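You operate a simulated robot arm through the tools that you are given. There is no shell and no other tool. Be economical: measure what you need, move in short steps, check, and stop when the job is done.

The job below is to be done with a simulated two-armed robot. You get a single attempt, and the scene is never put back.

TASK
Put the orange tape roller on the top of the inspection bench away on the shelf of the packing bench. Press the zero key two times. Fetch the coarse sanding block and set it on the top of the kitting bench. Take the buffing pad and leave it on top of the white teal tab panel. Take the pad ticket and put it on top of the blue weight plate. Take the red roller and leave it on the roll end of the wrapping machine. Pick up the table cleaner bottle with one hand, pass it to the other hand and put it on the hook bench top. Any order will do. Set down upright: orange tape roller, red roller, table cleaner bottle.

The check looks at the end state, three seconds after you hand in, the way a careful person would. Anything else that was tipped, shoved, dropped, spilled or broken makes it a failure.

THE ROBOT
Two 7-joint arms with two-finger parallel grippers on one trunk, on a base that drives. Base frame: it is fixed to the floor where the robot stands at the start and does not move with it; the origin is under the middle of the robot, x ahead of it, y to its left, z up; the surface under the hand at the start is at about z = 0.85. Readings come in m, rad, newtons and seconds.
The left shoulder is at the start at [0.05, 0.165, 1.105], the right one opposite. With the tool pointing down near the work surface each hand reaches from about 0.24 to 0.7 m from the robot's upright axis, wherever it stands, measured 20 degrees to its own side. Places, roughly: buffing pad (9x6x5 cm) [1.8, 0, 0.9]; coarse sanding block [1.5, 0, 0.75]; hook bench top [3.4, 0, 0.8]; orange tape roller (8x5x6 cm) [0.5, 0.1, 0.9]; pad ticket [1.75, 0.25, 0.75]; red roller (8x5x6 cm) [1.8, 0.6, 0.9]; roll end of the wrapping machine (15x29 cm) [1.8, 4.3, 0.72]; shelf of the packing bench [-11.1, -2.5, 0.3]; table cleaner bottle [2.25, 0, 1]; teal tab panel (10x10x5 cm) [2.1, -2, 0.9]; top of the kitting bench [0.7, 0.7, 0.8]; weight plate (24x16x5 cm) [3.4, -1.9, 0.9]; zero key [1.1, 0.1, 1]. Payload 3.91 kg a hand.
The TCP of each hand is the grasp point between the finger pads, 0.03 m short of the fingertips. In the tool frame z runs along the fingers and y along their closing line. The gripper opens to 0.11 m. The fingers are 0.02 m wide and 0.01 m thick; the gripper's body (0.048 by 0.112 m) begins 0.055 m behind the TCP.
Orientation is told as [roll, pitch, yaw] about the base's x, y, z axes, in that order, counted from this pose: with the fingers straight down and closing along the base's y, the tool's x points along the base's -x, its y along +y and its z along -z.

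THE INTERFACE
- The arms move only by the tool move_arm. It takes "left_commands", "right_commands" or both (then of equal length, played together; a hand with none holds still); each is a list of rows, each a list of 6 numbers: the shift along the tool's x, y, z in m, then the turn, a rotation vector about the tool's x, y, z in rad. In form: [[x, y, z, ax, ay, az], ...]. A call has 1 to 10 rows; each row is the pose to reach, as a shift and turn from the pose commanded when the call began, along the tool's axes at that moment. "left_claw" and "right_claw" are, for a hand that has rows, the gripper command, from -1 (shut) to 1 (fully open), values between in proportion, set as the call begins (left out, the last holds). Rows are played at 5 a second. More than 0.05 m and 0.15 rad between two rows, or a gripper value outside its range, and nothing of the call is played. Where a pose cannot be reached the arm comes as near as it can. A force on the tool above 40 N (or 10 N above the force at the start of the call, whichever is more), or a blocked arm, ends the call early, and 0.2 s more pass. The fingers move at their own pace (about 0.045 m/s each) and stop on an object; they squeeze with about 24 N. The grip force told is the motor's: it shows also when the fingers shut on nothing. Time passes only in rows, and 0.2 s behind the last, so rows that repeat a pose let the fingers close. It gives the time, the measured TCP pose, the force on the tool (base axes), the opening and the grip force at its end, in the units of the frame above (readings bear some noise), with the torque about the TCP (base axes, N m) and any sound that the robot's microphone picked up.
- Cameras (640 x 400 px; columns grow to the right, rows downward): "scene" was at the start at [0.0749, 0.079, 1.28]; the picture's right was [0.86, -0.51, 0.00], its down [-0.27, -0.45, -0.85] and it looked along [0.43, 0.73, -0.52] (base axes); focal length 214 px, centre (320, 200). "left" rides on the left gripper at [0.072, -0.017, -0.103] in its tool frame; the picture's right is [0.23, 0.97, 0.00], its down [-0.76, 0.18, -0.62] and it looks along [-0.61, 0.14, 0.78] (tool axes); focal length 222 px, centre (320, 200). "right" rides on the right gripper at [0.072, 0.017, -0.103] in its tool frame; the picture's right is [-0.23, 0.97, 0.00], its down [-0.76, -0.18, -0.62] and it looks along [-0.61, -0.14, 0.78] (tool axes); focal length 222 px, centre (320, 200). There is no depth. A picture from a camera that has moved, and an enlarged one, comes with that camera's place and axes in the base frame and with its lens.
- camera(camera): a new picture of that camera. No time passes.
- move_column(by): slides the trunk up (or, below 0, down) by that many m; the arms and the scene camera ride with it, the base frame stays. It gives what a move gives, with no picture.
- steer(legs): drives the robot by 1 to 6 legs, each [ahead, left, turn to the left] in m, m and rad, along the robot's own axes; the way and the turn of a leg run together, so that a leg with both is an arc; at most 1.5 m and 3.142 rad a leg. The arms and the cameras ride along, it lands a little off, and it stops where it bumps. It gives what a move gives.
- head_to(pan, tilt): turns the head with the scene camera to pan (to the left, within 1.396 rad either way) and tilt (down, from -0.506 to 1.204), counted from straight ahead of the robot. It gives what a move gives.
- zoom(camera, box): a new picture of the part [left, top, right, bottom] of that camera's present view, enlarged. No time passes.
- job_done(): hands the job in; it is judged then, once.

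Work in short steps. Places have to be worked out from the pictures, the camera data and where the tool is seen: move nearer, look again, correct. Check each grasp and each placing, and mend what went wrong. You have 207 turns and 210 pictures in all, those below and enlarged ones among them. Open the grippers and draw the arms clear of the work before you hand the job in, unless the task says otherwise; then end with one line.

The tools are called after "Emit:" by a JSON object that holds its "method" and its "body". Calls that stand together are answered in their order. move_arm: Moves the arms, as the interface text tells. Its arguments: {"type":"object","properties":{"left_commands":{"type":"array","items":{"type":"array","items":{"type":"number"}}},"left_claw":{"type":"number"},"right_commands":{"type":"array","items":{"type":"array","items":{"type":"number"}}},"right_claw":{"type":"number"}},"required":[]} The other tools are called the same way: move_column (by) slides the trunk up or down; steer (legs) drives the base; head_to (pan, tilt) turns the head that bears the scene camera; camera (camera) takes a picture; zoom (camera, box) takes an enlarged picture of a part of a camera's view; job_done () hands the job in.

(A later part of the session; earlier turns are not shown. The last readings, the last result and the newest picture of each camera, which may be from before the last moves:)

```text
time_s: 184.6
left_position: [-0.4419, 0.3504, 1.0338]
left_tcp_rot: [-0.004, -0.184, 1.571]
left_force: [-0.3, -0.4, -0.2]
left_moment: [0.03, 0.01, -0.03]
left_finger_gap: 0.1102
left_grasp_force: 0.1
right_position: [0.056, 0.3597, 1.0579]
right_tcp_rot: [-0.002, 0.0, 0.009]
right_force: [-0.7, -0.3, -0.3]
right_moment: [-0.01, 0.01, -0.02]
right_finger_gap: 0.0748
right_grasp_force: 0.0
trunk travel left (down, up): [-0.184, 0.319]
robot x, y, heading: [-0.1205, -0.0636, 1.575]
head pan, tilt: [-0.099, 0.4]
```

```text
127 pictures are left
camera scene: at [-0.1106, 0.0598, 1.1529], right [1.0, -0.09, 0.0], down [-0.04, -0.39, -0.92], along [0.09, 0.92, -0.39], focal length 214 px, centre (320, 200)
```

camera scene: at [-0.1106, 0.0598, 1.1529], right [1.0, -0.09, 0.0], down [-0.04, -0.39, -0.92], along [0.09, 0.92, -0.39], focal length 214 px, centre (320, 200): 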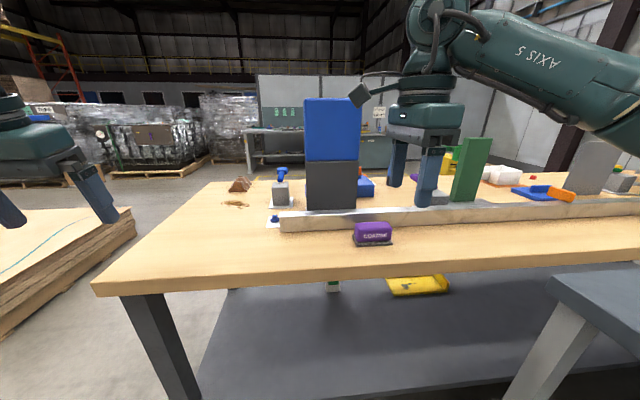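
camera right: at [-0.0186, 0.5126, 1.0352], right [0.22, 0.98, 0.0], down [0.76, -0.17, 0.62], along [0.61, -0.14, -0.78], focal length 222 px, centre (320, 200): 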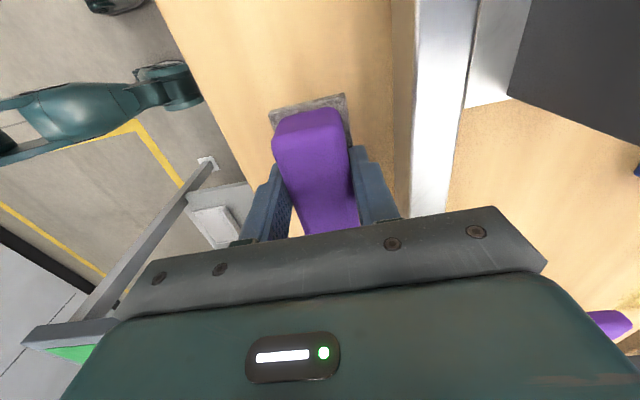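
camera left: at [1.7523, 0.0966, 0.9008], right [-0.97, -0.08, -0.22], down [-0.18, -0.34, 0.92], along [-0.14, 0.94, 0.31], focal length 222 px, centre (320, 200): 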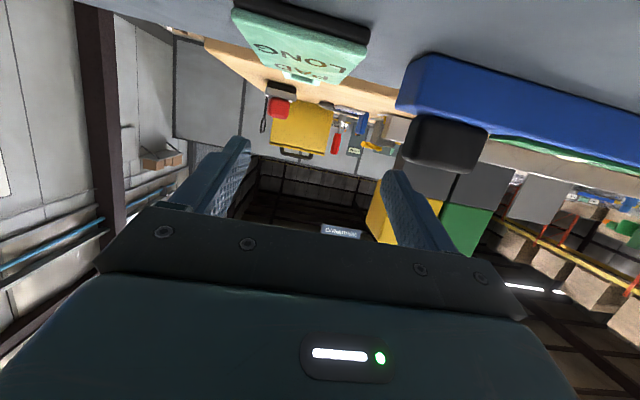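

Coarse block is placed. Now around the kitting bench's left end to the back area, stopping to look.

Emit:
{"method": "steer", "body": {"legs": [[0, 1.0, 0], [1.3, 0, 0], [0.6, 0, 0]]}}

Emit:
{"method": "head_to", "body": {"pan": -0.9, "tilt": 0.3}}

Emit:
{"method": "camera", "body": {"camera": "scene"}}

Emit:
{"method": "head_to", "body": {"pan": 0.1, "tilt": 0.3}}

Emit:
{"method": "camera", "body": {"camera": "scene"}}

```text
time_s: 202.8
left_position: [-1.4568, 2.2408, 1.0329]
left_tcp_rot: [-0.002, -0.186, 1.577]
left_force: [-0.1, -1.3, -0.2]
left_moment: [0.0, 0.0, 0.02]
left_finger_gap: 0.1098
left_grasp_force: 0.1
right_position: [-0.9603, 2.25, 1.0579]
right_tcp_rot: [-0.003, 0.0, 0.01]
right_force: [0.3, 0.1, 0.1]
right_moment: [-0.03, 0.0, -0.04]
right_finger_gap: 0.0749
right_grasp_force: 0.0
trunk travel left (down, up): [-0.184, 0.319]
robot x, y, heading: [-1.1316, 1.8262, 1.579]
head pan, tilt: [-0.099, 0.4]
```

```text
time_s: 204.0
left_position: [-1.4558, 2.2409, 1.0328]
left_tcp_rot: [-0.004, -0.184, 1.575]
left_force: [-0.5, -0.2, -0.2]
left_moment: [0.01, 0.03, 0.0]
left_finger_gap: 0.1101
left_grasp_force: 0.0
right_position: [-0.9592, 2.25, 1.0581]
right_tcp_rot: [-0.002, 0.001, 0.013]
right_force: [-0.2, 0.7, -0.7]
right_moment: [0.05, -0.03, 0.0]
right_finger_gap: 0.075
right_grasp_force: 0.0
trunk travel left (down, up): [-0.184, 0.319]
robot x, y, heading: [-1.1317, 1.8302, 1.581]
head pan, tilt: [-0.901, 0.3]
```

```text
126 pictures are left
camera scene: at [-1.061, 1.9168, 1.1622], right [0.63, -0.78, 0.0], down [-0.23, -0.19, -0.96], along [0.74, 0.6, -0.3], focal length 214 px, centre (320, 200)
```

scene: 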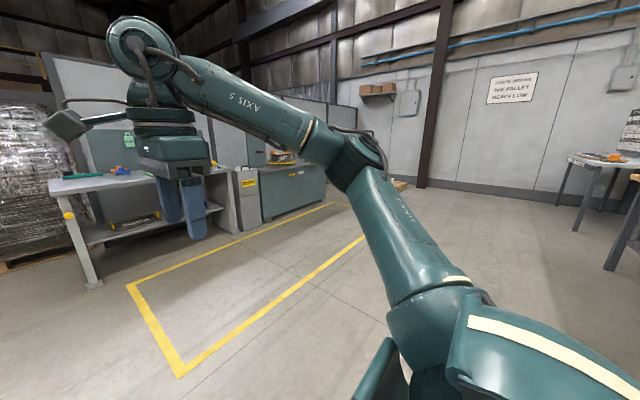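

```text
time_s: 205.2
left_position: [-1.4568, 2.2407, 1.0329]
left_tcp_rot: [-0.002, -0.183, 1.576]
left_force: [0.1, -0.2, 0.1]
left_moment: [0.0, 0.01, -0.02]
left_finger_gap: 0.1101
left_grasp_force: 0.1
right_position: [-0.9602, 2.25, 1.0569]
right_tcp_rot: [-0.002, 0.001, 0.013]
right_force: [-0.3, -0.6, 0.0]
right_moment: [0.02, -0.04, -0.02]
right_finger_gap: 0.0748
right_grasp_force: 0.1
trunk travel left (down, up): [-0.184, 0.319]
robot x, y, heading: [-1.1331, 1.8282, 1.579]
head pan, tilt: [0.099, 0.3]
```

```text
125 pictures are left
camera scene: at [-1.1436, 1.951, 1.1622], right [0.99, 0.11, 0.0], down [0.03, -0.29, -0.96], along [-0.1, 0.95, -0.3], focal length 214 px, centre (320, 200)
```

scene: 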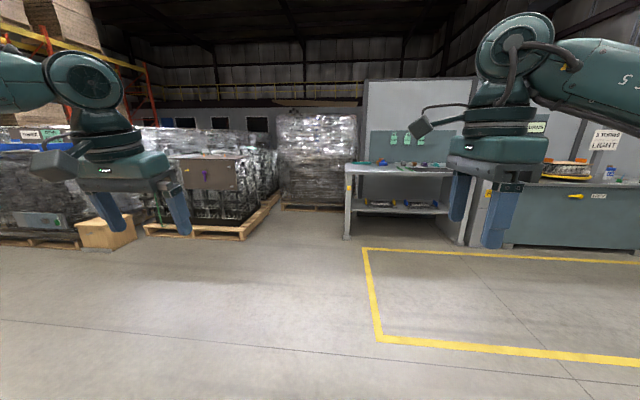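

Open floor. I drive to (2.4, 1.85) behind the benches and face them.

Emit:
{"method": "steer", "body": {"legs": [[0, 0, -1.575], [1.5, 0, 0], [1.5, 0, 0], [0.5, 0, 0], [0, 0, -1.571]]}}

Emit:
{"method": "head_to", "body": {"pan": 0.0, "tilt": 0.45}}

Emit:
{"method": "camera", "body": {"camera": "scene"}}

```text
time_s: 229.9
left_position: [2.7177, 1.5389, 1.0329]
left_tcp_rot: [-0.003, -0.185, -1.545]
left_force: [0.6, 0.9, 0.6]
left_moment: [0.01, 0.01, -0.01]
left_finger_gap: 0.1099
left_grasp_force: 0.2
right_position: [2.2209, 1.5187, 1.0565]
right_tcp_rot: [-0.001, 0.0, -3.11]
right_force: [0.3, 0.4, -0.2]
right_moment: [0.0, -0.01, -0.05]
right_finger_gap: 0.0749
right_grasp_force: 0.0
trunk travel left (down, up): [-0.184, 0.319]
robot x, y, heading: [2.385, 1.9473, -1.55]
head pan, tilt: [0.099, 0.3]
```

```text
time_s: 230.6
left_position: [2.7176, 1.5381, 1.0336]
left_tcp_rot: [-0.004, -0.183, -1.549]
left_force: [1.3, -0.2, -0.5]
left_moment: [-0.02, -0.03, -0.03]
left_finger_gap: 0.1101
left_grasp_force: 0.1
right_position: [2.2208, 1.5201, 1.0578]
right_tcp_rot: [-0.001, 0.001, -3.109]
right_force: [-1.2, -0.3, 0.1]
right_moment: [0.02, 0.0, 0.02]
right_finger_gap: 0.0748
right_grasp_force: 0.0
trunk travel left (down, up): [-0.184, 0.319]
robot x, y, heading: [2.3859, 1.9463, -1.546]
head pan, tilt: [0.0, 0.45]
```

```text
124 pictures are left
camera scene: at [2.39, 1.8266, 1.1483], right [-1.0, -0.03, 0.0], down [-0.01, 0.43, -0.9], along [0.02, -0.9, -0.43], focal length 214 px, centre (320, 200)
```

scene: 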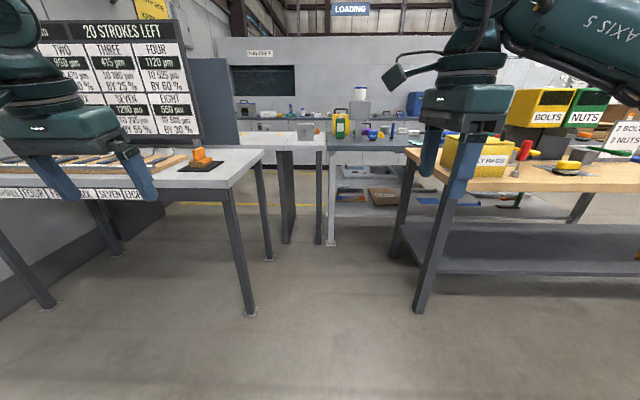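

The passage between the tables is ~0.9 m wide. I move in to (2.33, 0.95) facing the benches to see the bottle and hook bench.

Emit:
{"method": "steer", "body": {"legs": [[0.6, 0.04, -0.02], [0.35, 0, 0]]}}

Emit:
{"method": "head_to", "body": {"pan": 0.1, "tilt": 0.55}}

Emit:
{"method": "camera", "body": {"camera": "scene"}}

Emit:
{"method": "head_to", "body": {"pan": -0.8, "tilt": 0.55}}

Emit:
{"method": "camera", "body": {"camera": "scene"}}

```text
time_s: 235.9
left_position: [2.768, 0.5825, 1.0333]
left_tcp_rot: [-0.005, -0.185, -1.556]
left_force: [-0.8, 0.2, 0.3]
left_moment: [-0.02, 0.01, -0.03]
left_finger_gap: 0.11
left_grasp_force: 0.0
right_position: [2.2714, 0.5692, 1.0568]
right_tcp_rot: [-0.002, 0.001, -3.123]
right_force: [0.1, 0.3, 0.6]
right_moment: [-0.01, 0.0, 0.01]
right_finger_gap: 0.0748
right_grasp_force: 0.0
trunk travel left (down, up): [-0.184, 0.319]
robot x, y, heading: [2.4431, 0.9969, -1.554]
head pan, tilt: [0.0, 0.45]
```

```text
time_s: 236.6
left_position: [2.7682, 0.5827, 1.0331]
left_tcp_rot: [-0.004, -0.185, -1.558]
left_force: [0.2, 0.2, -0.2]
left_moment: [0.0, 0.03, -0.03]
left_finger_gap: 0.11
left_grasp_force: 0.0
right_position: [2.2743, 0.5698, 1.0569]
right_tcp_rot: [-0.003, 0.0, -3.122]
right_force: [0.6, 0.8, -0.5]
right_moment: [-0.01, 0.0, 0.03]
right_finger_gap: 0.075
right_grasp_force: 0.0
trunk travel left (down, up): [-0.184, 0.319]
robot x, y, heading: [2.4415, 0.9966, -1.555]
head pan, tilt: [0.099, 0.55]
```

```text
123 pictures are left
camera scene: at [2.453, 0.8774, 1.1392], right [-0.99, -0.11, 0.0], down [-0.06, 0.52, -0.85], along [0.1, -0.85, -0.52], focal length 214 px, centre (320, 200)
```

scene: 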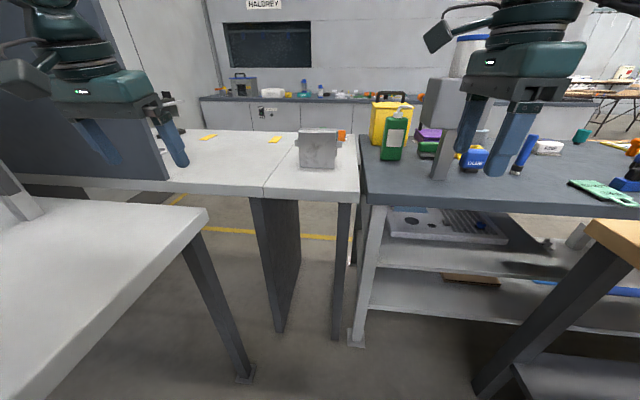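

```text
time_s: 237.8
left_position: [2.769, 0.5822, 1.0337]
left_tcp_rot: [-0.003, -0.184, -1.558]
left_force: [0.0, 0.3, -0.2]
left_moment: [0.01, 0.0, 0.0]
left_finger_gap: 0.11
left_grasp_force: 0.0
right_position: [2.2727, 0.5702, 1.0576]
right_tcp_rot: [-0.002, 0.0, -3.123]
right_force: [-0.8, -0.1, -0.7]
right_moment: [-0.01, -0.02, -0.01]
right_finger_gap: 0.0745
right_grasp_force: 0.1
trunk travel left (down, up): [-0.184, 0.319]
robot x, y, heading: [2.4425, 0.9942, -1.554]
head pan, tilt: [-0.799, 0.55]
```

```text
122 pictures are left
camera scene: at [2.3794, 0.903, 1.1392], right [-0.71, 0.71, 0.0], down [0.37, 0.37, -0.85], along [-0.6, -0.6, -0.52], focal length 214 px, centre (320, 200)
```

scene: 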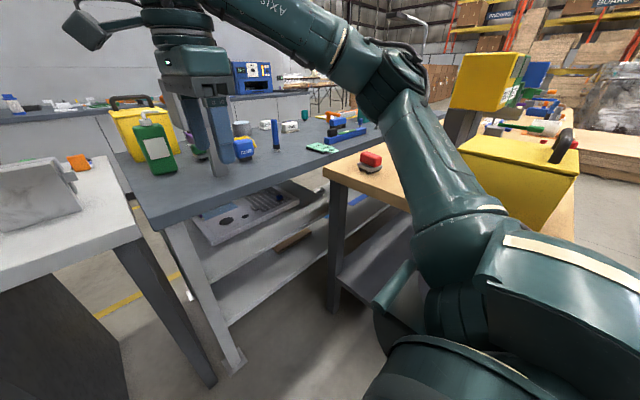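

I have a good view: bottle at about (2.28, 0.06). I turn the right hand to point ahead and tuck the left.

Emit:
{"method": "move_arm", "body": {"right_commands": [[0, 0, 0, 0, 0, -0.145], [0, 0, 0, 0, 0, -0.29], [0, 0, 0, 0, 0, -0.435], [0, 0, 0, 0, 0, -0.58], [0, 0, 0, 0, 0, -0.725], [0, 0, 0, 0, 0, -0.87], [0, 0, 0, 0, 0, -1.015], [0, 0, 0, 0, 0, -1.16], [0, 0, 0, 0, 0, -1.305], [0, 0, 0, 0, 0, -1.45]], "left_commands": [[0, -0.01, -0.01, 0, 0, 0], [0, -0.02, -0.02, 0, 0, 0], [0, -0.03, -0.03, 0, 0, 0], [0, -0.04, -0.04, 0, 0, 0], [0, -0.05, -0.05, 0, 0, 0], [0, -0.06, -0.06, 0, 0, 0], [0, -0.07, -0.07, 0, 0, 0], [0.01, -0.08, -0.08, 0, 0, 0], [0.02, -0.08, -0.08, 0, 0, 0], [0.03, -0.08, -0.08, 0, 0, 0]], "right_claw": 1}}

Emit:
{"method": "move_arm", "body": {"right_commands": [[0, 0, 0, 0, -0.14, 0], [0, 0, 0, 0, -0.28, 0], [0, 0, 0.0, 0, -0.42, 0], [0, 0, 0, 0, -0.56, 0], [0, 0, 0.01, 0, -0.7, 0], [0, 0, 0.03, 0, -0.84, 0], [0, 0, 0.05, 0, -0.98, 0], [0, 0, 0.07, 0, -1.12, 0], [0, 0, 0.1, 0, -1.26, 0], [0, 0, 0.12, 0, -1.4, 0]]}}

Emit:
{"method": "camera", "body": {"camera": "right"}}

Emit:
{"method": "camera", "body": {"camera": "scene"}}

```text
time_s: 240.0
left_position: [2.69, 0.627, 1.1058]
left_tcp_rot: [-0.003, -0.185, -1.558]
left_force: [0.9, 0.6, 0.6]
left_moment: [-0.04, -0.04, 0.0]
left_finger_gap: 0.1101
left_grasp_force: 0.0
right_position: [2.2726, 0.5714, 1.0568]
right_tcp_rot: [0.0, 0.001, -1.671]
right_force: [-0.1, 0.2, 0.1]
right_moment: [0.01, 0.0, -0.04]
right_finger_gap: 0.11
right_grasp_force: 0.0
trunk travel left (down, up): [-0.184, 0.319]
robot x, y, heading: [2.4418, 0.9915, -1.552]
head pan, tilt: [-0.799, 0.55]
```

```text
time_s: 242.2
left_position: [2.6894, 0.6263, 1.1064]
left_tcp_rot: [-0.005, -0.185, -1.559]
left_force: [-0.4, -0.4, -0.5]
left_moment: [0.02, -0.02, -0.02]
left_finger_gap: 0.11
left_grasp_force: 0.0
right_position: [2.2831, 0.5449, 0.9392]
right_tcp_rot: [0.009, -1.4, -1.677]
right_force: [0.2, 1.0, -0.8]
right_moment: [0.02, -0.02, -0.03]
right_finger_gap: 0.1101
right_grasp_force: 0.1
right hand out of reach, approached as far as the arm can: row 9, 10
trunk travel left (down, up): [-0.184, 0.319]
robot x, y, heading: [2.4467, 0.9941, -1.552]
head pan, tilt: [-0.799, 0.55]
```

```text
121 pictures are left
camera right: at [2.3126, 0.6584, 0.8841], right [0.96, -0.14, 0.23], down [-0.13, 0.5, 0.86], along [-0.23, -0.86, 0.47], focal length 222 px, centre (320, 200)
```

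right: 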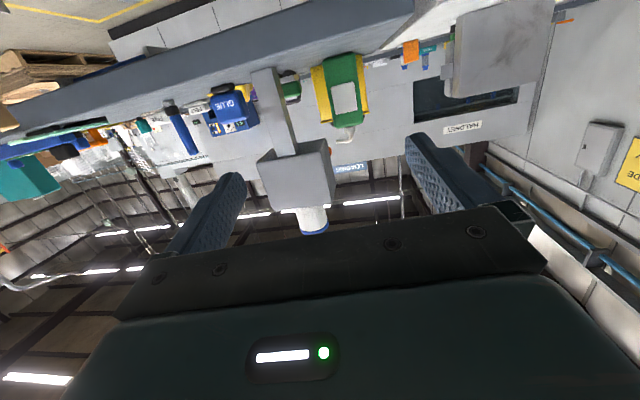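

```text
120 pictures are left
camera scene: at [2.3797, 0.9034, 1.1393], right [-0.71, 0.71, 0.0], down [0.37, 0.37, -0.85], along [-0.6, -0.6, -0.52], focal length 214 px, centre (320, 200)
```

scene: 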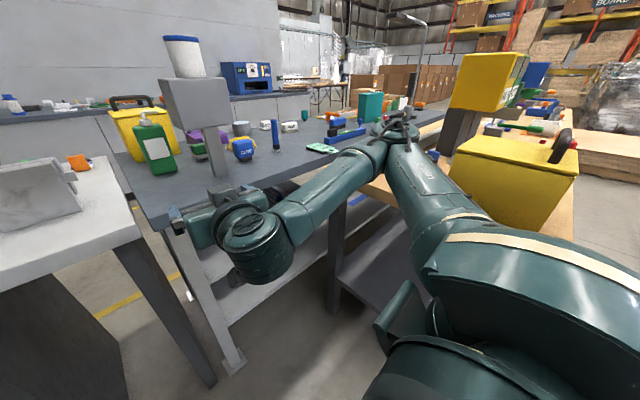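

I zoom on the bottle from the right and scene cameras to judge its size and orientation.

Emit:
{"method": "zoom", "body": {"camera": "right", "box": [290, 30, 410, 160]}}

Emit:
{"method": "zoom", "body": {"camera": "scene", "box": [100, 80, 260, 200]}}

```text
3.08 times, centred on (350, 95) of right
camera zoom: at [2.3126, 0.6584, 0.8841], right [0.96, -0.14, 0.23], down [-0.13, 0.5, 0.86], along [-0.23, -0.86, 0.47], focal length 684 px, centre (228, 523)
```

zoom: 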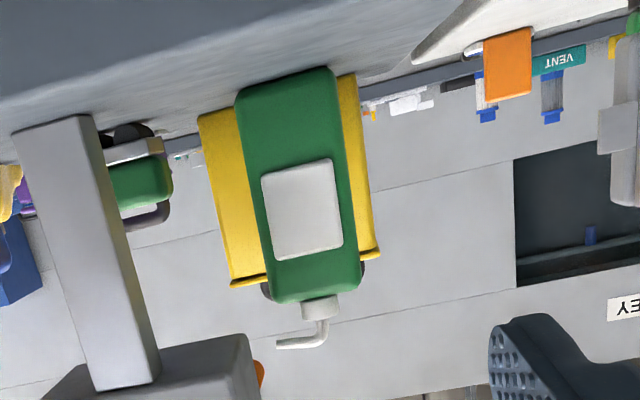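

```text
3.33 times, centred on (180, 140) of scene
camera zoom: at [2.3797, 0.9034, 1.1393], right [-0.71, 0.71, 0.0], down [0.37, 0.37, -0.85], along [-0.6, -0.6, -0.52], focal length 715 px, centre (787, 400)
```

zoom: 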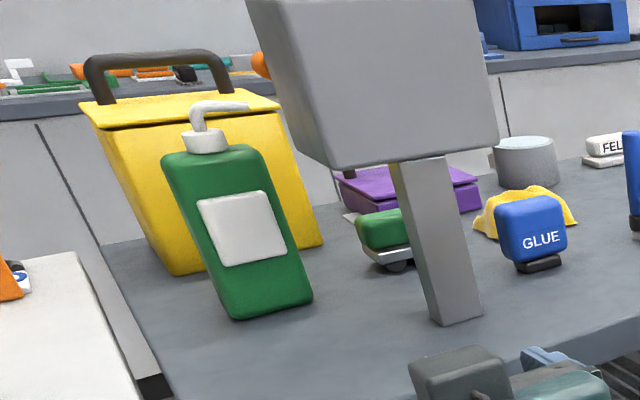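

Bottle ~7 cm wide along x, label facing me. I reduce the tilt to 1.2 for clearance, and drive 0.3 m nearer.

Emit:
{"method": "move_arm", "body": {"right_commands": [[0, 0, 0, 0, 0.1, 0], [0, 0, 0, 0, 0.2, 0], [0, 0, 0, 0, 0.2, 0]]}}

Emit:
{"method": "steer", "body": {"legs": [[0.29, 0, 0]]}}

Emit:
{"method": "camera", "body": {"camera": "right"}}

Emit:
{"method": "head_to", "body": {"pan": -0.2, "tilt": 0.55}}

Emit:
{"method": "camera", "body": {"camera": "scene"}}

```text
time_s: 243.0
left_position: [2.6892, 0.6266, 1.1062]
left_tcp_rot: [-0.004, -0.185, -1.559]
left_force: [-0.9, -0.5, -0.4]
left_moment: [-0.04, -0.02, -0.01]
left_finger_gap: 0.1103
left_grasp_force: 0.0
right_position: [2.2832, 0.5456, 0.9395]
right_tcp_rot: [0.001, -1.198, -1.674]
right_force: [-0.5, -0.6, -0.3]
right_moment: [0.01, -0.02, -0.03]
right_finger_gap: 0.1097
right_grasp_force: 0.1
trunk travel left (down, up): [-0.184, 0.319]
robot x, y, heading: [2.4451, 0.9928, -1.553]
head pan, tilt: [-0.799, 0.55]
```

```text
time_s: 245.0
left_position: [2.6924, 0.3378, 1.1059]
left_tcp_rot: [-0.004, -0.185, -1.562]
left_force: [-0.5, -0.1, 0.0]
left_moment: [-0.02, 0.01, 0.02]
left_finger_gap: 0.11
left_grasp_force: 0.0
right_position: [2.2852, 0.2574, 0.939]
right_tcp_rot: [0.003, -1.198, -1.677]
right_force: [-0.4, -0.1, 0.7]
right_moment: [0.0, 0.02, -0.01]
right_finger_gap: 0.11
right_grasp_force: 0.1
trunk travel left (down, up): [-0.184, 0.319]
robot x, y, heading: [2.4466, 0.7097, -1.558]
head pan, tilt: [-0.799, 0.55]
```

```text
117 pictures are left
camera right: at [2.3157, 0.3792, 0.9076], right [0.96, -0.18, 0.21], down [-0.15, 0.32, 0.94], along [-0.24, -0.93, 0.28], focal length 222 px, centre (320, 200)
```

right: 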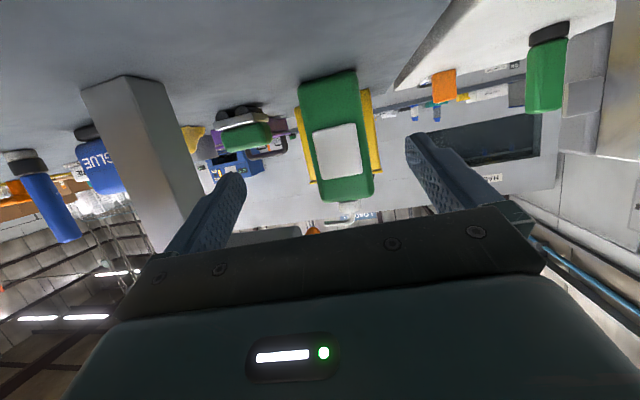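

```text
time_s: 246.0
left_position: [2.6925, 0.338, 1.1071]
left_tcp_rot: [-0.003, -0.184, -1.561]
left_force: [0.3, 0.5, 0.0]
left_moment: [0.01, -0.01, 0.01]
left_finger_gap: 0.1099
left_grasp_force: 0.2
right_position: [2.285, 0.2576, 0.9386]
right_tcp_rot: [0.002, -1.2, -1.674]
right_force: [-0.9, -0.4, 0.4]
right_moment: [0.0, -0.01, 0.01]
right_finger_gap: 0.11
right_grasp_force: 0.1
trunk travel left (down, up): [-0.184, 0.319]
robot x, y, heading: [2.4473, 0.7071, -1.562]
head pan, tilt: [-0.201, 0.55]
```

```text
116 pictures are left
camera scene: at [2.4296, 0.591, 1.1392], right [-0.98, 0.19, 0.0], down [0.1, 0.51, -0.85], along [-0.16, -0.84, -0.52], focal length 214 px, centre (320, 200)
```

scene: 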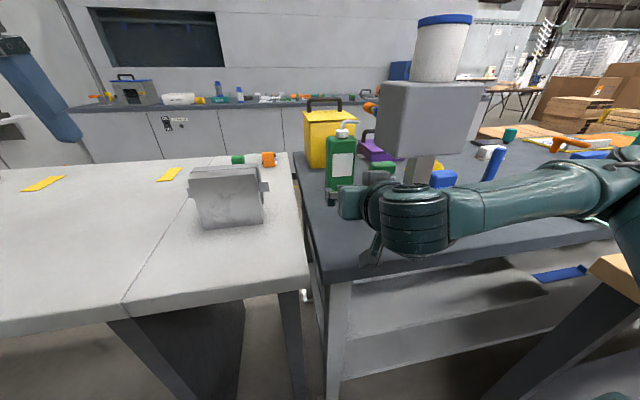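

Clear path. I advance the right hand around the bottle.

Emit:
{"method": "move_arm", "body": {"right_commands": [[-0.011, 0.003, 0.0375, 0, 0, 0], [-0.022, 0.006, 0.075, 0, 0, 0], [-0.033, 0.009, 0.1125, 0, 0, 0], [-0.044, 0.012, 0.15, 0, 0, 0], [-0.0546, 0.0153, 0.1874, 0, 0, 0], [-0.0546, 0.0153, 0.1874, 0, 0, 0]]}}

Emit:
{"method": "camera", "body": {"camera": "right"}}

Emit:
{"method": "zoom", "body": {"camera": "scene", "box": [280, 80, 480, 280]}}

```text
time_s: 247.4
left_position: [2.691, 0.3509, 1.1113]
left_tcp_rot: [-0.001, -0.2, -1.564]
left_force: [0.4, -0.5, -0.3]
left_moment: [-0.02, 0.01, 0.0]
left_finger_gap: 0.11
left_grasp_force: 0.1
right_position: [2.2843, 0.0807, 0.9269]
right_tcp_rot: [-0.008, -1.206, -1.643]
right_force: [1.3, 0.8, -1.0]
right_moment: [0.05, 0.01, 0.05]
right_finger_gap: 0.11
right_grasp_force: 0.0
trunk travel left (down, up): [-0.184, 0.319]
robot x, y, heading: [2.4437, 0.7062, -1.554]
head pan, tilt: [-0.201, 0.55]
```

```text
115 pictures are left
camera right: at [2.3109, 0.2016, 0.8952], right [0.96, -0.16, 0.21], down [-0.15, 0.32, 0.93], along [-0.22, -0.93, 0.29], focal length 222 px, centre (320, 200)
```

right: 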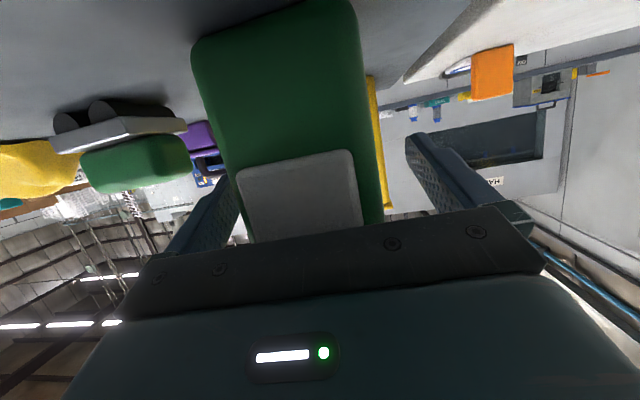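

```text
2.00 times, centred on (380, 180) of scene
camera zoom: at [2.4282, 0.6052, 1.14], right [-0.98, 0.19, 0.0], down [0.1, 0.5, -0.86], along [-0.16, -0.84, -0.51], focal length 429 px, centre (200, 240)
```

zoom: 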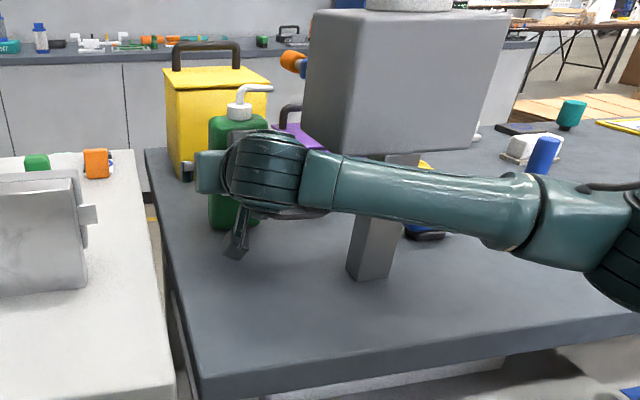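

The body leaned slightly: the right forearm is touching the dispenser stand. I back out at once along the same path and check the stand.

Emit:
{"method": "move_arm", "body": {"right_commands": [[0.011, -0.003, -0.0375, 0, 0, 0], [0.022, -0.006, -0.075, 0, 0, 0], [0.033, -0.009, -0.1125, 0, 0, 0], [0.044, -0.012, -0.15, 0, 0, 0], [0.0546, -0.0153, -0.1874, 0, 0, 0]]}}

Emit:
{"method": "zoom", "body": {"camera": "scene", "box": [280, 0, 520, 280]}}

```text
time_s: 248.6
left_position: [2.6925, 0.3378, 1.1056]
left_tcp_rot: [-0.002, -0.186, -1.561]
left_force: [-0.2, 0.5, -0.4]
left_moment: [-0.01, -0.03, 0.01]
left_finger_gap: 0.1101
left_grasp_force: 0.1
right_position: [2.2863, 0.2599, 0.9376]
right_tcp_rot: [0.002, -1.199, -1.677]
right_force: [-0.1, -0.3, -0.3]
right_moment: [0.02, 0.02, -0.02]
right_finger_gap: 0.11
right_grasp_force: 0.1
trunk travel left (down, up): [-0.184, 0.319]
robot x, y, heading: [2.4468, 0.708, -1.559]
head pan, tilt: [-0.201, 0.55]
```

```text
1.43 times, centred on (400, 140) of scene
camera zoom: at [2.4297, 0.5911, 1.1392], right [-0.98, 0.19, 0.0], down [0.1, 0.51, -0.85], along [-0.16, -0.84, -0.52], focal length 306 px, centre (206, 286)
```

zoom: 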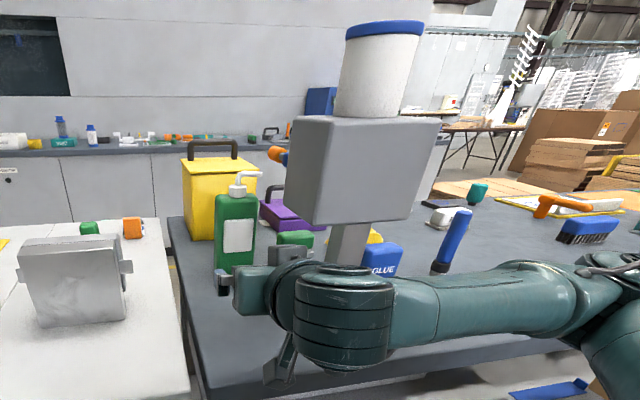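

I compare the same scene view with the earlier one to confirm nothing shifted.

Emit:
{"method": "camera", "body": {"camera": "scene"}}

```text
112 pictures are left
camera scene: at [2.4297, 0.5911, 1.1392], right [-0.98, 0.19, 0.0], down [0.1, 0.51, -0.85], along [-0.16, -0.84, -0.52], focal length 214 px, centre (320, 200)
```

scene: 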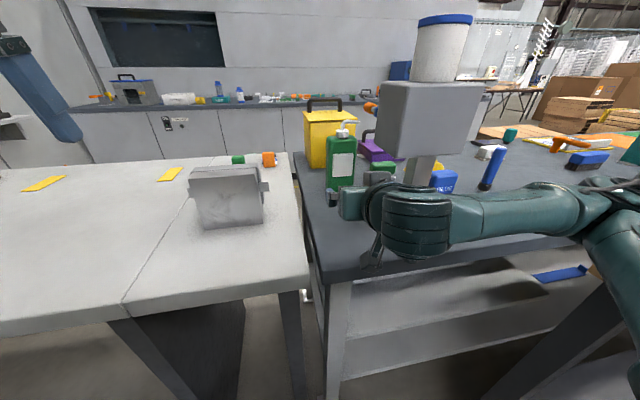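

Scene unchanged. Right approach is cramped by the stand, so I'll take the bottle with the left hand instead. First I back up 0.3 m, raise the right hand, then shift to x≈2.25.

Emit:
{"method": "steer", "body": {"legs": [[-0.3, 0, 0]]}}

Emit:
{"method": "move_arm", "body": {"right_commands": [[-0.026, 0, -0.01, 0, 0.13, 0], [-0.052, 0, -0.02, 0, 0.26, 0], [-0.078, 0, -0.03, 0, 0.39, 0], [-0.104, 0, -0.04, 0, 0.52, 0], [-0.13, 0, -0.05, 0, 0.65, 0], [-0.156, 0, -0.06, 0, 0.78, 0], [-0.182, 0, -0.07, 0, 0.91, 0], [-0.208, 0, -0.08, 0, 1.04, 0], [-0.233, 0, -0.09, 0, 1.17, 0]], "left_commands": [[0, -0.02, 0, 0, -0.07, 0], [0, -0.045, 0.01, 0, -0.14, 0], [0, -0.07, 0.02, 0, -0.21, 0], [0, -0.095, 0.03, 0, -0.28, 0], [0, -0.12, 0.04, 0, -0.35, 0], [0, -0.14, 0.05, 0, -0.42, 0], [0, -0.16, 0.06, 0, -0.49, 0], [0, -0.18, 0.07, 0, -0.56, 0], [0, -0.2, 0.08, 0, -0.615, 0]]}}

Emit:
{"method": "steer", "body": {"legs": [[0, -0.19, 0]]}}

Emit:
{"method": "camera", "body": {"camera": "left"}}

Emit:
{"method": "camera", "body": {"camera": "scene"}}

```text
time_s: 250.6
left_position: [2.688, 0.6371, 1.1059]
left_tcp_rot: [-0.001, -0.184, -1.565]
left_force: [0.4, 0.5, 0.8]
left_moment: [-0.02, 0.0, -0.03]
left_finger_gap: 0.11
left_grasp_force: 0.0
right_position: [2.2813, 0.5594, 0.9376]
right_tcp_rot: [0.002, -1.199, -1.678]
right_force: [0.4, 0.6, 0.0]
right_moment: [0.01, -0.02, 0.03]
right_finger_gap: 0.1099
right_grasp_force: 0.1
trunk travel left (down, up): [-0.184, 0.319]
robot x, y, heading: [2.4498, 1.0102, -1.564]
head pan, tilt: [-0.201, 0.55]
```

```text
time_s: 252.6
left_position: [2.5414, 0.606, 1.0423]
left_tcp_rot: [-0.007, -0.789, -1.558]
left_force: [1.2, -0.4, -0.4]
left_moment: [-0.02, -0.03, 0.0]
left_finger_gap: 0.11
left_grasp_force: 0.0
left hand out of reach, approached as far as the arm can: row 7, 8, 9
right_position: [2.2838, 0.5596, 1.1899]
right_tcp_rot: [0.001, -0.033, -1.674]
right_force: [-1.6, -0.9, -0.7]
right_moment: [0.01, 0.0, -0.01]
right_finger_gap: 0.1102
right_grasp_force: 0.2
trunk travel left (down, up): [-0.184, 0.319]
robot x, y, heading: [2.4405, 1.0089, -1.56]
head pan, tilt: [-0.201, 0.55]
```

```text
time_s: 254.9
left_position: [2.352, 0.6057, 1.0428]
left_tcp_rot: [-0.005, -0.786, -1.565]
left_force: [-0.2, -0.4, 0.2]
left_moment: [-0.02, 0.01, 0.01]
left_finger_gap: 0.1104
left_grasp_force: 0.1
right_position: [2.0933, 0.5589, 1.1891]
right_tcp_rot: [0.0, -0.029, -1.682]
right_force: [0.2, 0.6, 0.4]
right_moment: [-0.02, -0.01, 0.01]
right_finger_gap: 0.1097
right_grasp_force: 0.0
trunk travel left (down, up): [-0.184, 0.319]
robot x, y, heading: [2.2549, 1.0043, -1.564]
head pan, tilt: [-0.201, 0.55]
```

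```text
111 pictures are left
camera left: at [2.3339, 0.728, 1.0642], right [0.97, 0.16, -0.16], down [0.18, -0.1, 0.98], along [0.14, -0.98, -0.12], focal length 222 px, centre (320, 200)
```

left: 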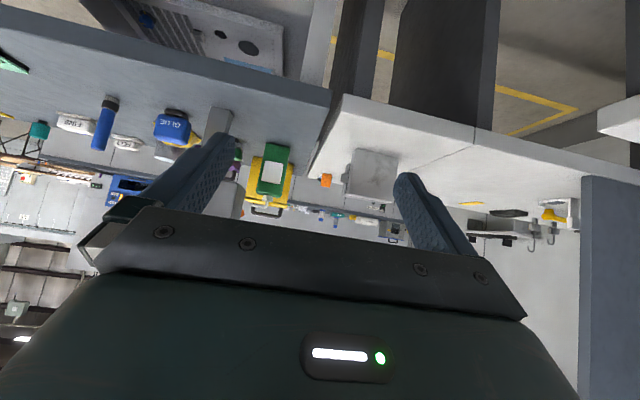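

```text
110 pictures are left
camera scene: at [2.2394, 0.8905, 1.1392], right [-0.98, 0.19, 0.0], down [0.1, 0.51, -0.85], along [-0.17, -0.84, -0.52], focal length 214 px, centre (320, 200)
```

scene: 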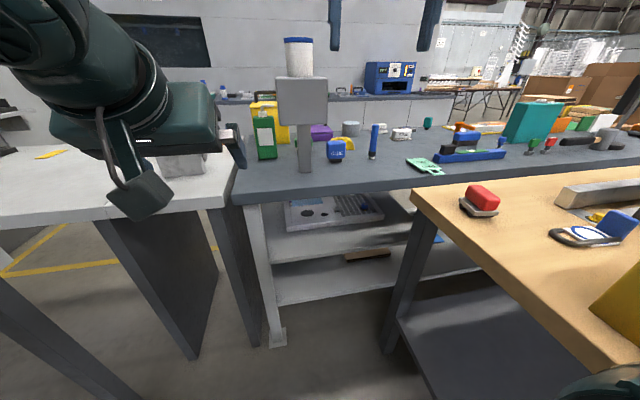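

The left hand is at relative (0.40, 0.10). I rotate slightly right and drive so the left hand points at the bottle between the stand and the gauge.

Emit:
{"method": "steer", "body": {"legs": [[0, 0, -0.186], [0.33, 0.095, 0]]}}

Emit:
{"method": "camera", "body": {"camera": "left"}}

Emit:
{"method": "camera", "body": {"camera": "scene"}}

```text
time_s: 257.9
left_position: [2.312, 0.254, 1.0431]
left_tcp_rot: [-0.007, -0.785, -1.751]
left_force: [-0.4, -0.4, 0.7]
left_moment: [0.01, 0.03, 0.01]
left_finger_gap: 0.1102
left_grasp_force: 0.0
right_position: [2.048, 0.2562, 1.1888]
right_tcp_rot: [0.001, -0.029, -1.866]
right_force: [0.0, -0.3, -0.2]
right_moment: [0.0, 0.01, 0.0]
right_finger_gap: 0.1099
right_grasp_force: 0.1
trunk travel left (down, up): [-0.184, 0.319]
robot x, y, heading: [2.2928, 0.6676, -1.756]
head pan, tilt: [-0.201, 0.55]
```

```text
109 pictures are left
camera left: at [2.3166, 0.378, 1.0642], right [0.99, -0.02, -0.16], down [0.16, -0.13, 0.98], along [-0.04, -0.99, -0.12], focal length 222 px, centre (320, 200)
```

left: 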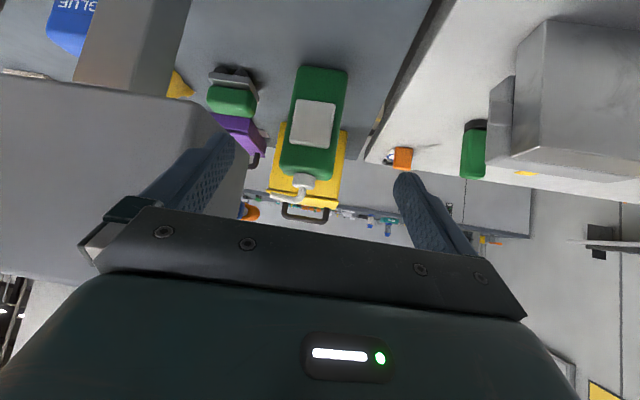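

```text
108 pictures are left
camera scene: at [2.253, 0.5552, 1.1391], right [-0.93, 0.37, 0.0], down [0.19, 0.49, -0.85], along [-0.32, -0.79, -0.52], focal length 214 px, centre (320, 200)
```

scene: 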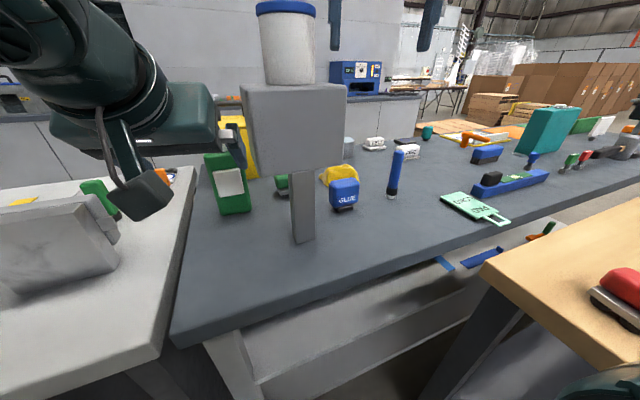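

The right hand is close to the dispenser roll, so I pull it back while the left hand advances diagonally down around the bottle.

Emit:
{"method": "move_arm", "body": {"right_commands": [[0.03, -0.02, 0, 0, 0, 0], [0.06, -0.04, 0, 0, 0, 0], [0.09, -0.06, 0, 0, 0, 0], [0.12, -0.08, 0, 0, 0, 0], [0.12, -0.08, 0, 0, 0, 0]]}}

Emit:
{"method": "move_arm", "body": {"left_commands": [[-0.01, 0.0005, 0.036, -0.016, 0, -0.016], [-0.02, 0.001, 0.072, -0.032, 0, -0.032], [-0.03, 0.0015, 0.107, -0.048, 0, -0.048], [-0.04, 0.002, 0.143, -0.064, 0, -0.064], [-0.05, 0.0025, 0.178, -0.064, 0, -0.064], [-0.061, 0.003, 0.214, -0.064, 0, -0.064], [-0.061, 0.003, 0.214, -0.064, 0, -0.064]]}}

Emit:
{"method": "camera", "body": {"camera": "left"}}

Emit:
{"method": "zoom", "body": {"camera": "scene", "box": [40, 60, 360, 260]}}

```text
time_s: 259.1
left_position: [2.3114, 0.254, 1.0426]
left_tcp_rot: [-0.006, -0.786, -1.751]
left_force: [-0.3, 0.8, 0.2]
left_moment: [0.02, 0.02, -0.03]
left_finger_gap: 0.1097
left_grasp_force: 0.0
right_position: [2.0086, 0.3918, 1.1814]
right_tcp_rot: [0.004, -0.031, -1.867]
right_force: [0.0, -0.6, 1.3]
right_moment: [-0.02, 0.01, -0.01]
right_finger_gap: 0.1099
right_grasp_force: 0.1
right hand out of reach, approached as far as the arm can: row 4, 5
trunk travel left (down, up): [-0.184, 0.319]
robot x, y, heading: [2.2921, 0.668, -1.751]
head pan, tilt: [-0.201, 0.55]
```

```text
time_s: 260.7
left_position: [2.3162, 0.0757, 0.9313]
left_tcp_rot: [-0.004, -0.787, -1.659]
left_force: [-0.5, 0.8, 0.2]
left_moment: [-0.01, 0.02, 0.0]
left_finger_gap: 0.11
left_grasp_force: 0.1
left hand out of reach, approached as far as the arm can: row 3, 4, 5, 6, 7
right_position: [2.0074, 0.3908, 1.1805]
right_tcp_rot: [0.003, -0.032, -1.866]
right_force: [-0.3, -0.3, 0.6]
right_moment: [0.0, -0.01, -0.02]
right_finger_gap: 0.1099
right_grasp_force: 0.2
trunk travel left (down, up): [-0.184, 0.319]
robot x, y, heading: [2.2874, 0.663, -1.748]
head pan, tilt: [-0.201, 0.55]
```

```text
107 pictures are left
camera left: at [2.3108, 0.2001, 0.9529], right [0.98, 0.07, -0.16], down [0.17, -0.11, 0.98], along [0.05, -0.99, -0.12], focal length 222 px, centre (320, 200)
```

left: 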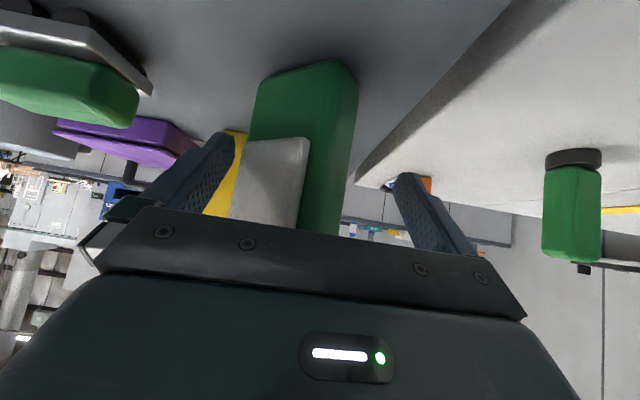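

```text
2.00 times, centred on (200, 160) of scene
camera zoom: at [2.2529, 0.5555, 1.1392], right [-0.93, 0.37, 0.0], down [0.19, 0.49, -0.85], along [-0.32, -0.79, -0.52], focal length 429 px, centre (560, 280)
```

zoom: 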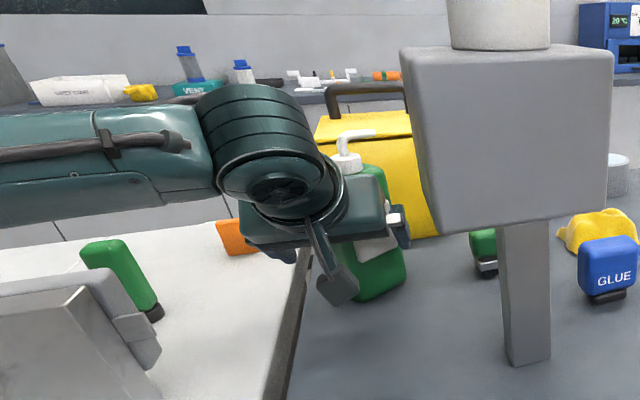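

The bottle's relation to the fingers is unclear; I zoom closely before anything else.

Emit:
{"method": "zoom", "body": {"camera": "scene", "box": [150, 100, 270, 230]}}

Emit:
{"method": "zoom", "body": {"camera": "left", "box": [180, 40, 480, 250]}}

Emit:
{"method": "camera", "body": {"camera": "right"}}

```text
3.08 times, centred on (210, 165) of scene
camera zoom: at [2.2529, 0.5555, 1.1392], right [-0.93, 0.37, 0.0], down [0.19, 0.49, -0.85], along [-0.32, -0.79, -0.52], focal length 660 px, centre (658, 308)
```

zoom: 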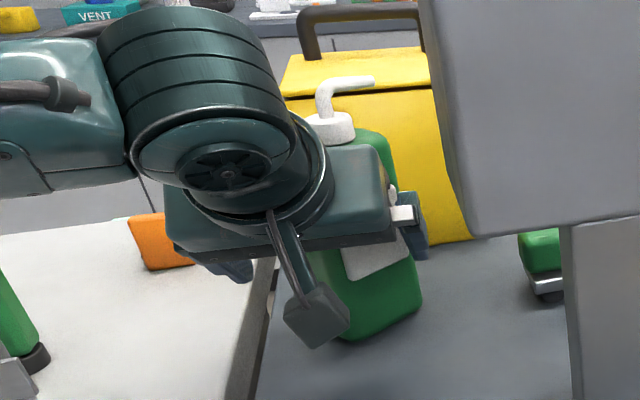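

```text
1.90 times, centred on (330, 145) of left
camera zoom: at [2.3108, 0.2001, 0.9529], right [0.98, 0.07, -0.16], down [0.17, -0.11, 0.98], along [0.05, -0.99, -0.12], focal length 423 px, centre (301, 305)
```

zoom: 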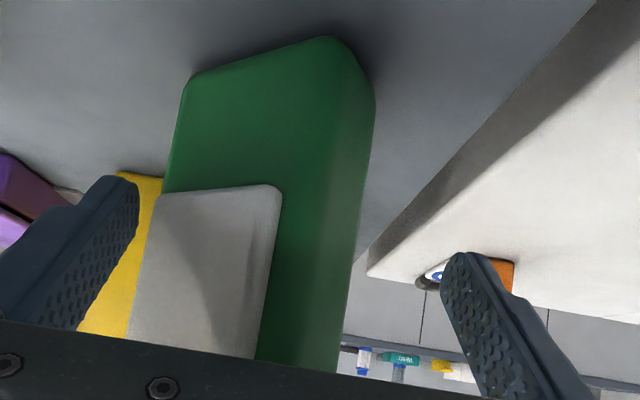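

```text
103 pictures are left
camera right: at [2.0461, 0.4596, 1.2816], right [0.87, -0.5, 0.01], down [-0.39, -0.66, 0.65], along [-0.32, -0.56, -0.76], focal length 222 px, centre (320, 200)
```

right: 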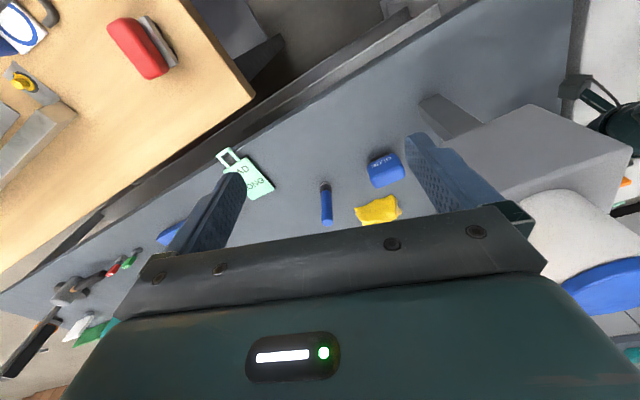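

The bottle stands upright between the fingers but ~3 cm off-centre. I shift the base 3 cm right and 1.2 cm ahead to centre it.

Emit:
{"method": "steer", "body": {"legs": [[0.012, -0.03, 0]]}}

Emit:
{"method": "zoom", "body": {"camera": "left", "box": [160, 40, 480, 240]}}

```text
time_s: 261.6
left_position: [2.2846, 0.0695, 0.9316]
left_tcp_rot: [-0.006, -0.786, -1.661]
left_force: [-0.2, 0.4, 1.8]
left_moment: [-0.04, -0.01, 0.05]
left_finger_gap: 0.1101
left_grasp_force: 0.0
right_position: [1.9765, 0.3834, 1.1819]
right_tcp_rot: [0.004, -0.031, -1.866]
right_force: [-0.4, -0.2, -0.2]
right_moment: [-0.03, -0.01, 0.06]
right_finger_gap: 0.1099
right_grasp_force: 0.0
trunk travel left (down, up): [-0.184, 0.319]
robot x, y, heading: [2.256, 0.6592, -1.749]
head pan, tilt: [-0.201, 0.55]
```

```text
2.00 times, centred on (320, 140) of left
camera zoom: at [2.2788, 0.1944, 0.9529], right [0.98, 0.07, -0.16], down [0.17, -0.11, 0.98], along [0.05, -0.99, -0.12], focal length 444 px, centre (320, 320)
```

zoom: 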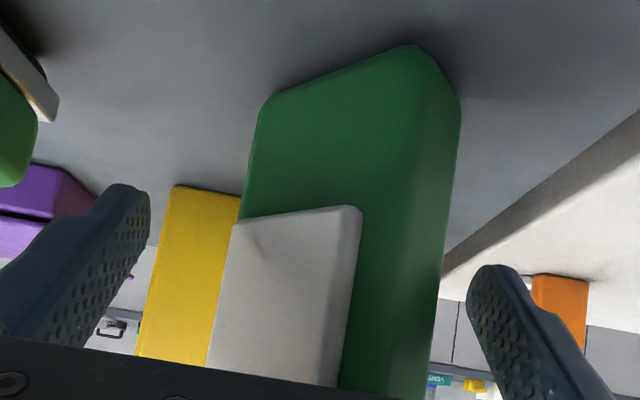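

Centred well enough; I close the left hand on the bottle.

Emit:
{"method": "move_arm", "body": {"left_commands": [[0, 0, 0, 0, 0, 0], [0, 0, 0, 0, 0, 0], [0, 0, 0, 0, 0, 0], [0, 0, 0, 0, 0, 0], [0, 0, 0, 0, 0, 0]], "left_claw": -1}}

Emit:
{"method": "zoom", "body": {"camera": "left", "box": [160, 40, 480, 240]}}

```text
time_s: 262.8
left_position: [2.2835, 0.0701, 0.9311]
left_tcp_rot: [-0.004, -0.787, -1.661]
left_force: [-0.8, 1.5, -0.4]
left_moment: [-0.3, 0.2, -0.08]
left_finger_gap: 0.0438
left_grasp_force: 23.7
right_position: [1.9771, 0.3855, 1.1823]
right_tcp_rot: [0.004, -0.032, -1.866]
right_force: [-0.8, 0.1, 0.0]
right_moment: [-0.04, 0.02, 0.03]
right_finger_gap: 0.1098
right_grasp_force: 0.1
trunk travel left (down, up): [-0.184, 0.319]
robot x, y, heading: [2.2589, 0.6591, -1.748]
head pan, tilt: [-0.201, 0.55]
```

```text
2.00 times, centred on (320, 140) of left
camera zoom: at [2.2787, 0.1944, 0.9529], right [0.98, 0.07, -0.16], down [0.17, -0.11, 0.98], along [0.05, -0.99, -0.12], focal length 444 px, centre (320, 320)
```

zoom: 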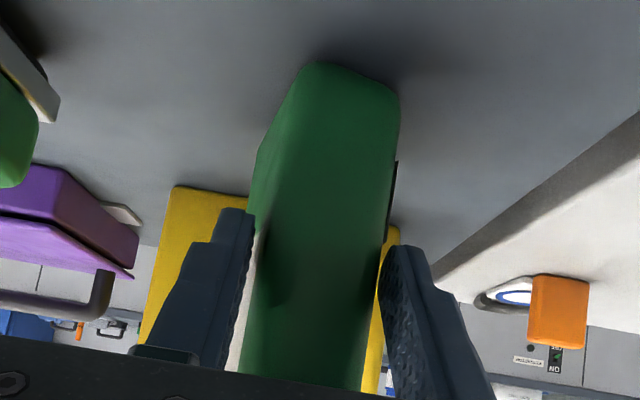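

The bottle turned within the grip and is now held across its narrow sides (44 mm). I lift with the trunk and check.

Emit:
{"method": "move_column", "body": {"by": 0.12}}

Emit:
{"method": "camera", "body": {"camera": "scene"}}

```text
time_s: 264.3
left_position: [2.2851, 0.0688, 1.0498]
left_tcp_rot: [-0.006, -0.784, -1.659]
left_force: [0.2, 0.7, -5.3]
left_moment: [0.2, -0.04, 0.02]
left_finger_gap: 0.0415
left_grasp_force: 23.8
right_position: [1.9766, 0.3848, 1.3007]
right_tcp_rot: [0.003, -0.032, -1.866]
right_force: [0.9, 0.9, 0.2]
right_moment: [0.0, 0.01, -0.04]
right_finger_gap: 0.1099
right_grasp_force: 0.1
trunk travel left (down, up): [-0.304, 0.199]
robot x, y, heading: [2.2581, 0.6586, -1.752]
head pan, tilt: [-0.201, 0.55]
```

```text
100 pictures are left
camera scene: at [2.2211, 0.5485, 1.2591], right [-0.93, 0.37, 0.0], down [0.19, 0.49, -0.85], along [-0.32, -0.79, -0.52], focal length 214 px, centre (320, 200)
```

scene: 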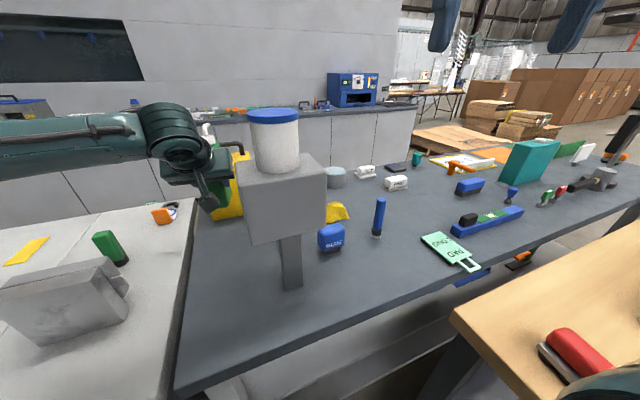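

Lifted. I back out 0.33 m and tuck the left hand with the bottle.

Emit:
{"method": "steer", "body": {"legs": [[-0.33, 0, 0]]}}

Emit:
{"method": "move_arm", "body": {"left_commands": [[0.026, 0.026, -0.026, 0, 0, 0], [0.052, 0.052, -0.052, 0, 0, 0], [0.078, 0.078, -0.078, 0, 0, 0], [0.104, 0.104, -0.104, 0, 0, 0], [0.13, 0.13, -0.13, 0, 0, 0], [0.15, 0.15, -0.15, 0, 0, 0]]}}

Emit:
{"method": "head_to", "body": {"pan": 0.3, "tilt": 0.4}}

Emit:
{"method": "camera", "body": {"camera": "scene"}}

```text
time_s: 266.5
left_position: [2.3397, 0.3964, 1.0514]
left_tcp_rot: [-0.006, -0.785, -1.666]
left_force: [-0.2, 0.3, -5.0]
left_moment: [0.22, -0.04, 0.03]
left_finger_gap: 0.0409
left_grasp_force: 23.5
right_position: [2.0351, 0.7138, 1.3021]
right_tcp_rot: [0.003, -0.031, -1.876]
right_force: [-0.5, 0.8, 0.1]
right_moment: [-0.03, 0.01, 0.02]
right_finger_gap: 0.1101
right_grasp_force: 0.2
trunk travel left (down, up): [-0.304, 0.199]
robot x, y, heading: [2.3195, 0.9854, -1.76]
head pan, tilt: [-0.201, 0.55]
```

```text
time_s: 267.9
left_position: [2.51, 0.5679, 1.0659]
left_tcp_rot: [-0.005, -0.782, -1.666]
left_force: [-0.4, 1.0, -4.6]
left_moment: [0.22, -0.03, 0.01]
left_finger_gap: 0.0404
left_grasp_force: 24.1
left hand out of reach, approached as far as the arm can: row 5, 6
right_position: [2.0343, 0.7123, 1.301]
right_tcp_rot: [0.003, -0.031, -1.874]
right_force: [0.5, 0.0, 0.5]
right_moment: [0.0, -0.01, -0.01]
right_finger_gap: 0.1101
right_grasp_force: 0.0
trunk travel left (down, up): [-0.304, 0.199]
robot x, y, heading: [2.3174, 0.9882, -1.758]
head pan, tilt: [-0.201, 0.55]
```

```text
time_s: 268.8
left_position: [2.5088, 0.5673, 1.0666]
left_tcp_rot: [-0.005, -0.784, -1.67]
left_force: [-0.8, -0.5, -4.8]
left_moment: [0.19, -0.03, 0.04]
left_finger_gap: 0.0406
left_grasp_force: 24.2
right_position: [2.0347, 0.7144, 1.3016]
right_tcp_rot: [0.004, -0.03, -1.874]
right_force: [0.1, -1.1, -1.0]
right_moment: [0.0, -0.01, -0.04]
right_finger_gap: 0.1098
right_grasp_force: 0.0
trunk travel left (down, up): [-0.304, 0.199]
robot x, y, heading: [2.3176, 0.9836, -1.762]
head pan, tilt: [0.3, 0.4]
```

```text
99 pictures are left
camera scene: at [2.325, 0.8668, 1.2728], right [-0.99, -0.11, 0.0], down [-0.04, 0.39, -0.92], along [0.1, -0.92, -0.39], focal length 214 px, centre (320, 200)
```

scene: 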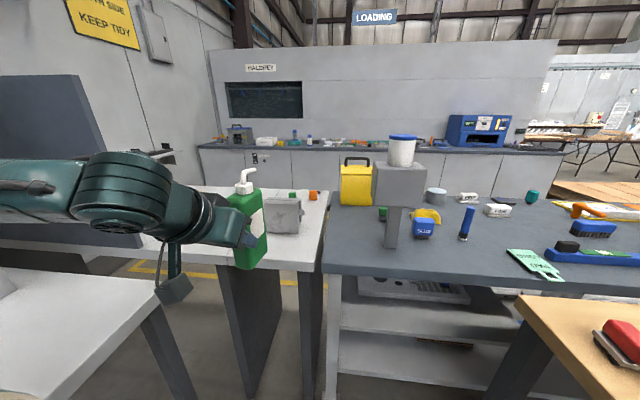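

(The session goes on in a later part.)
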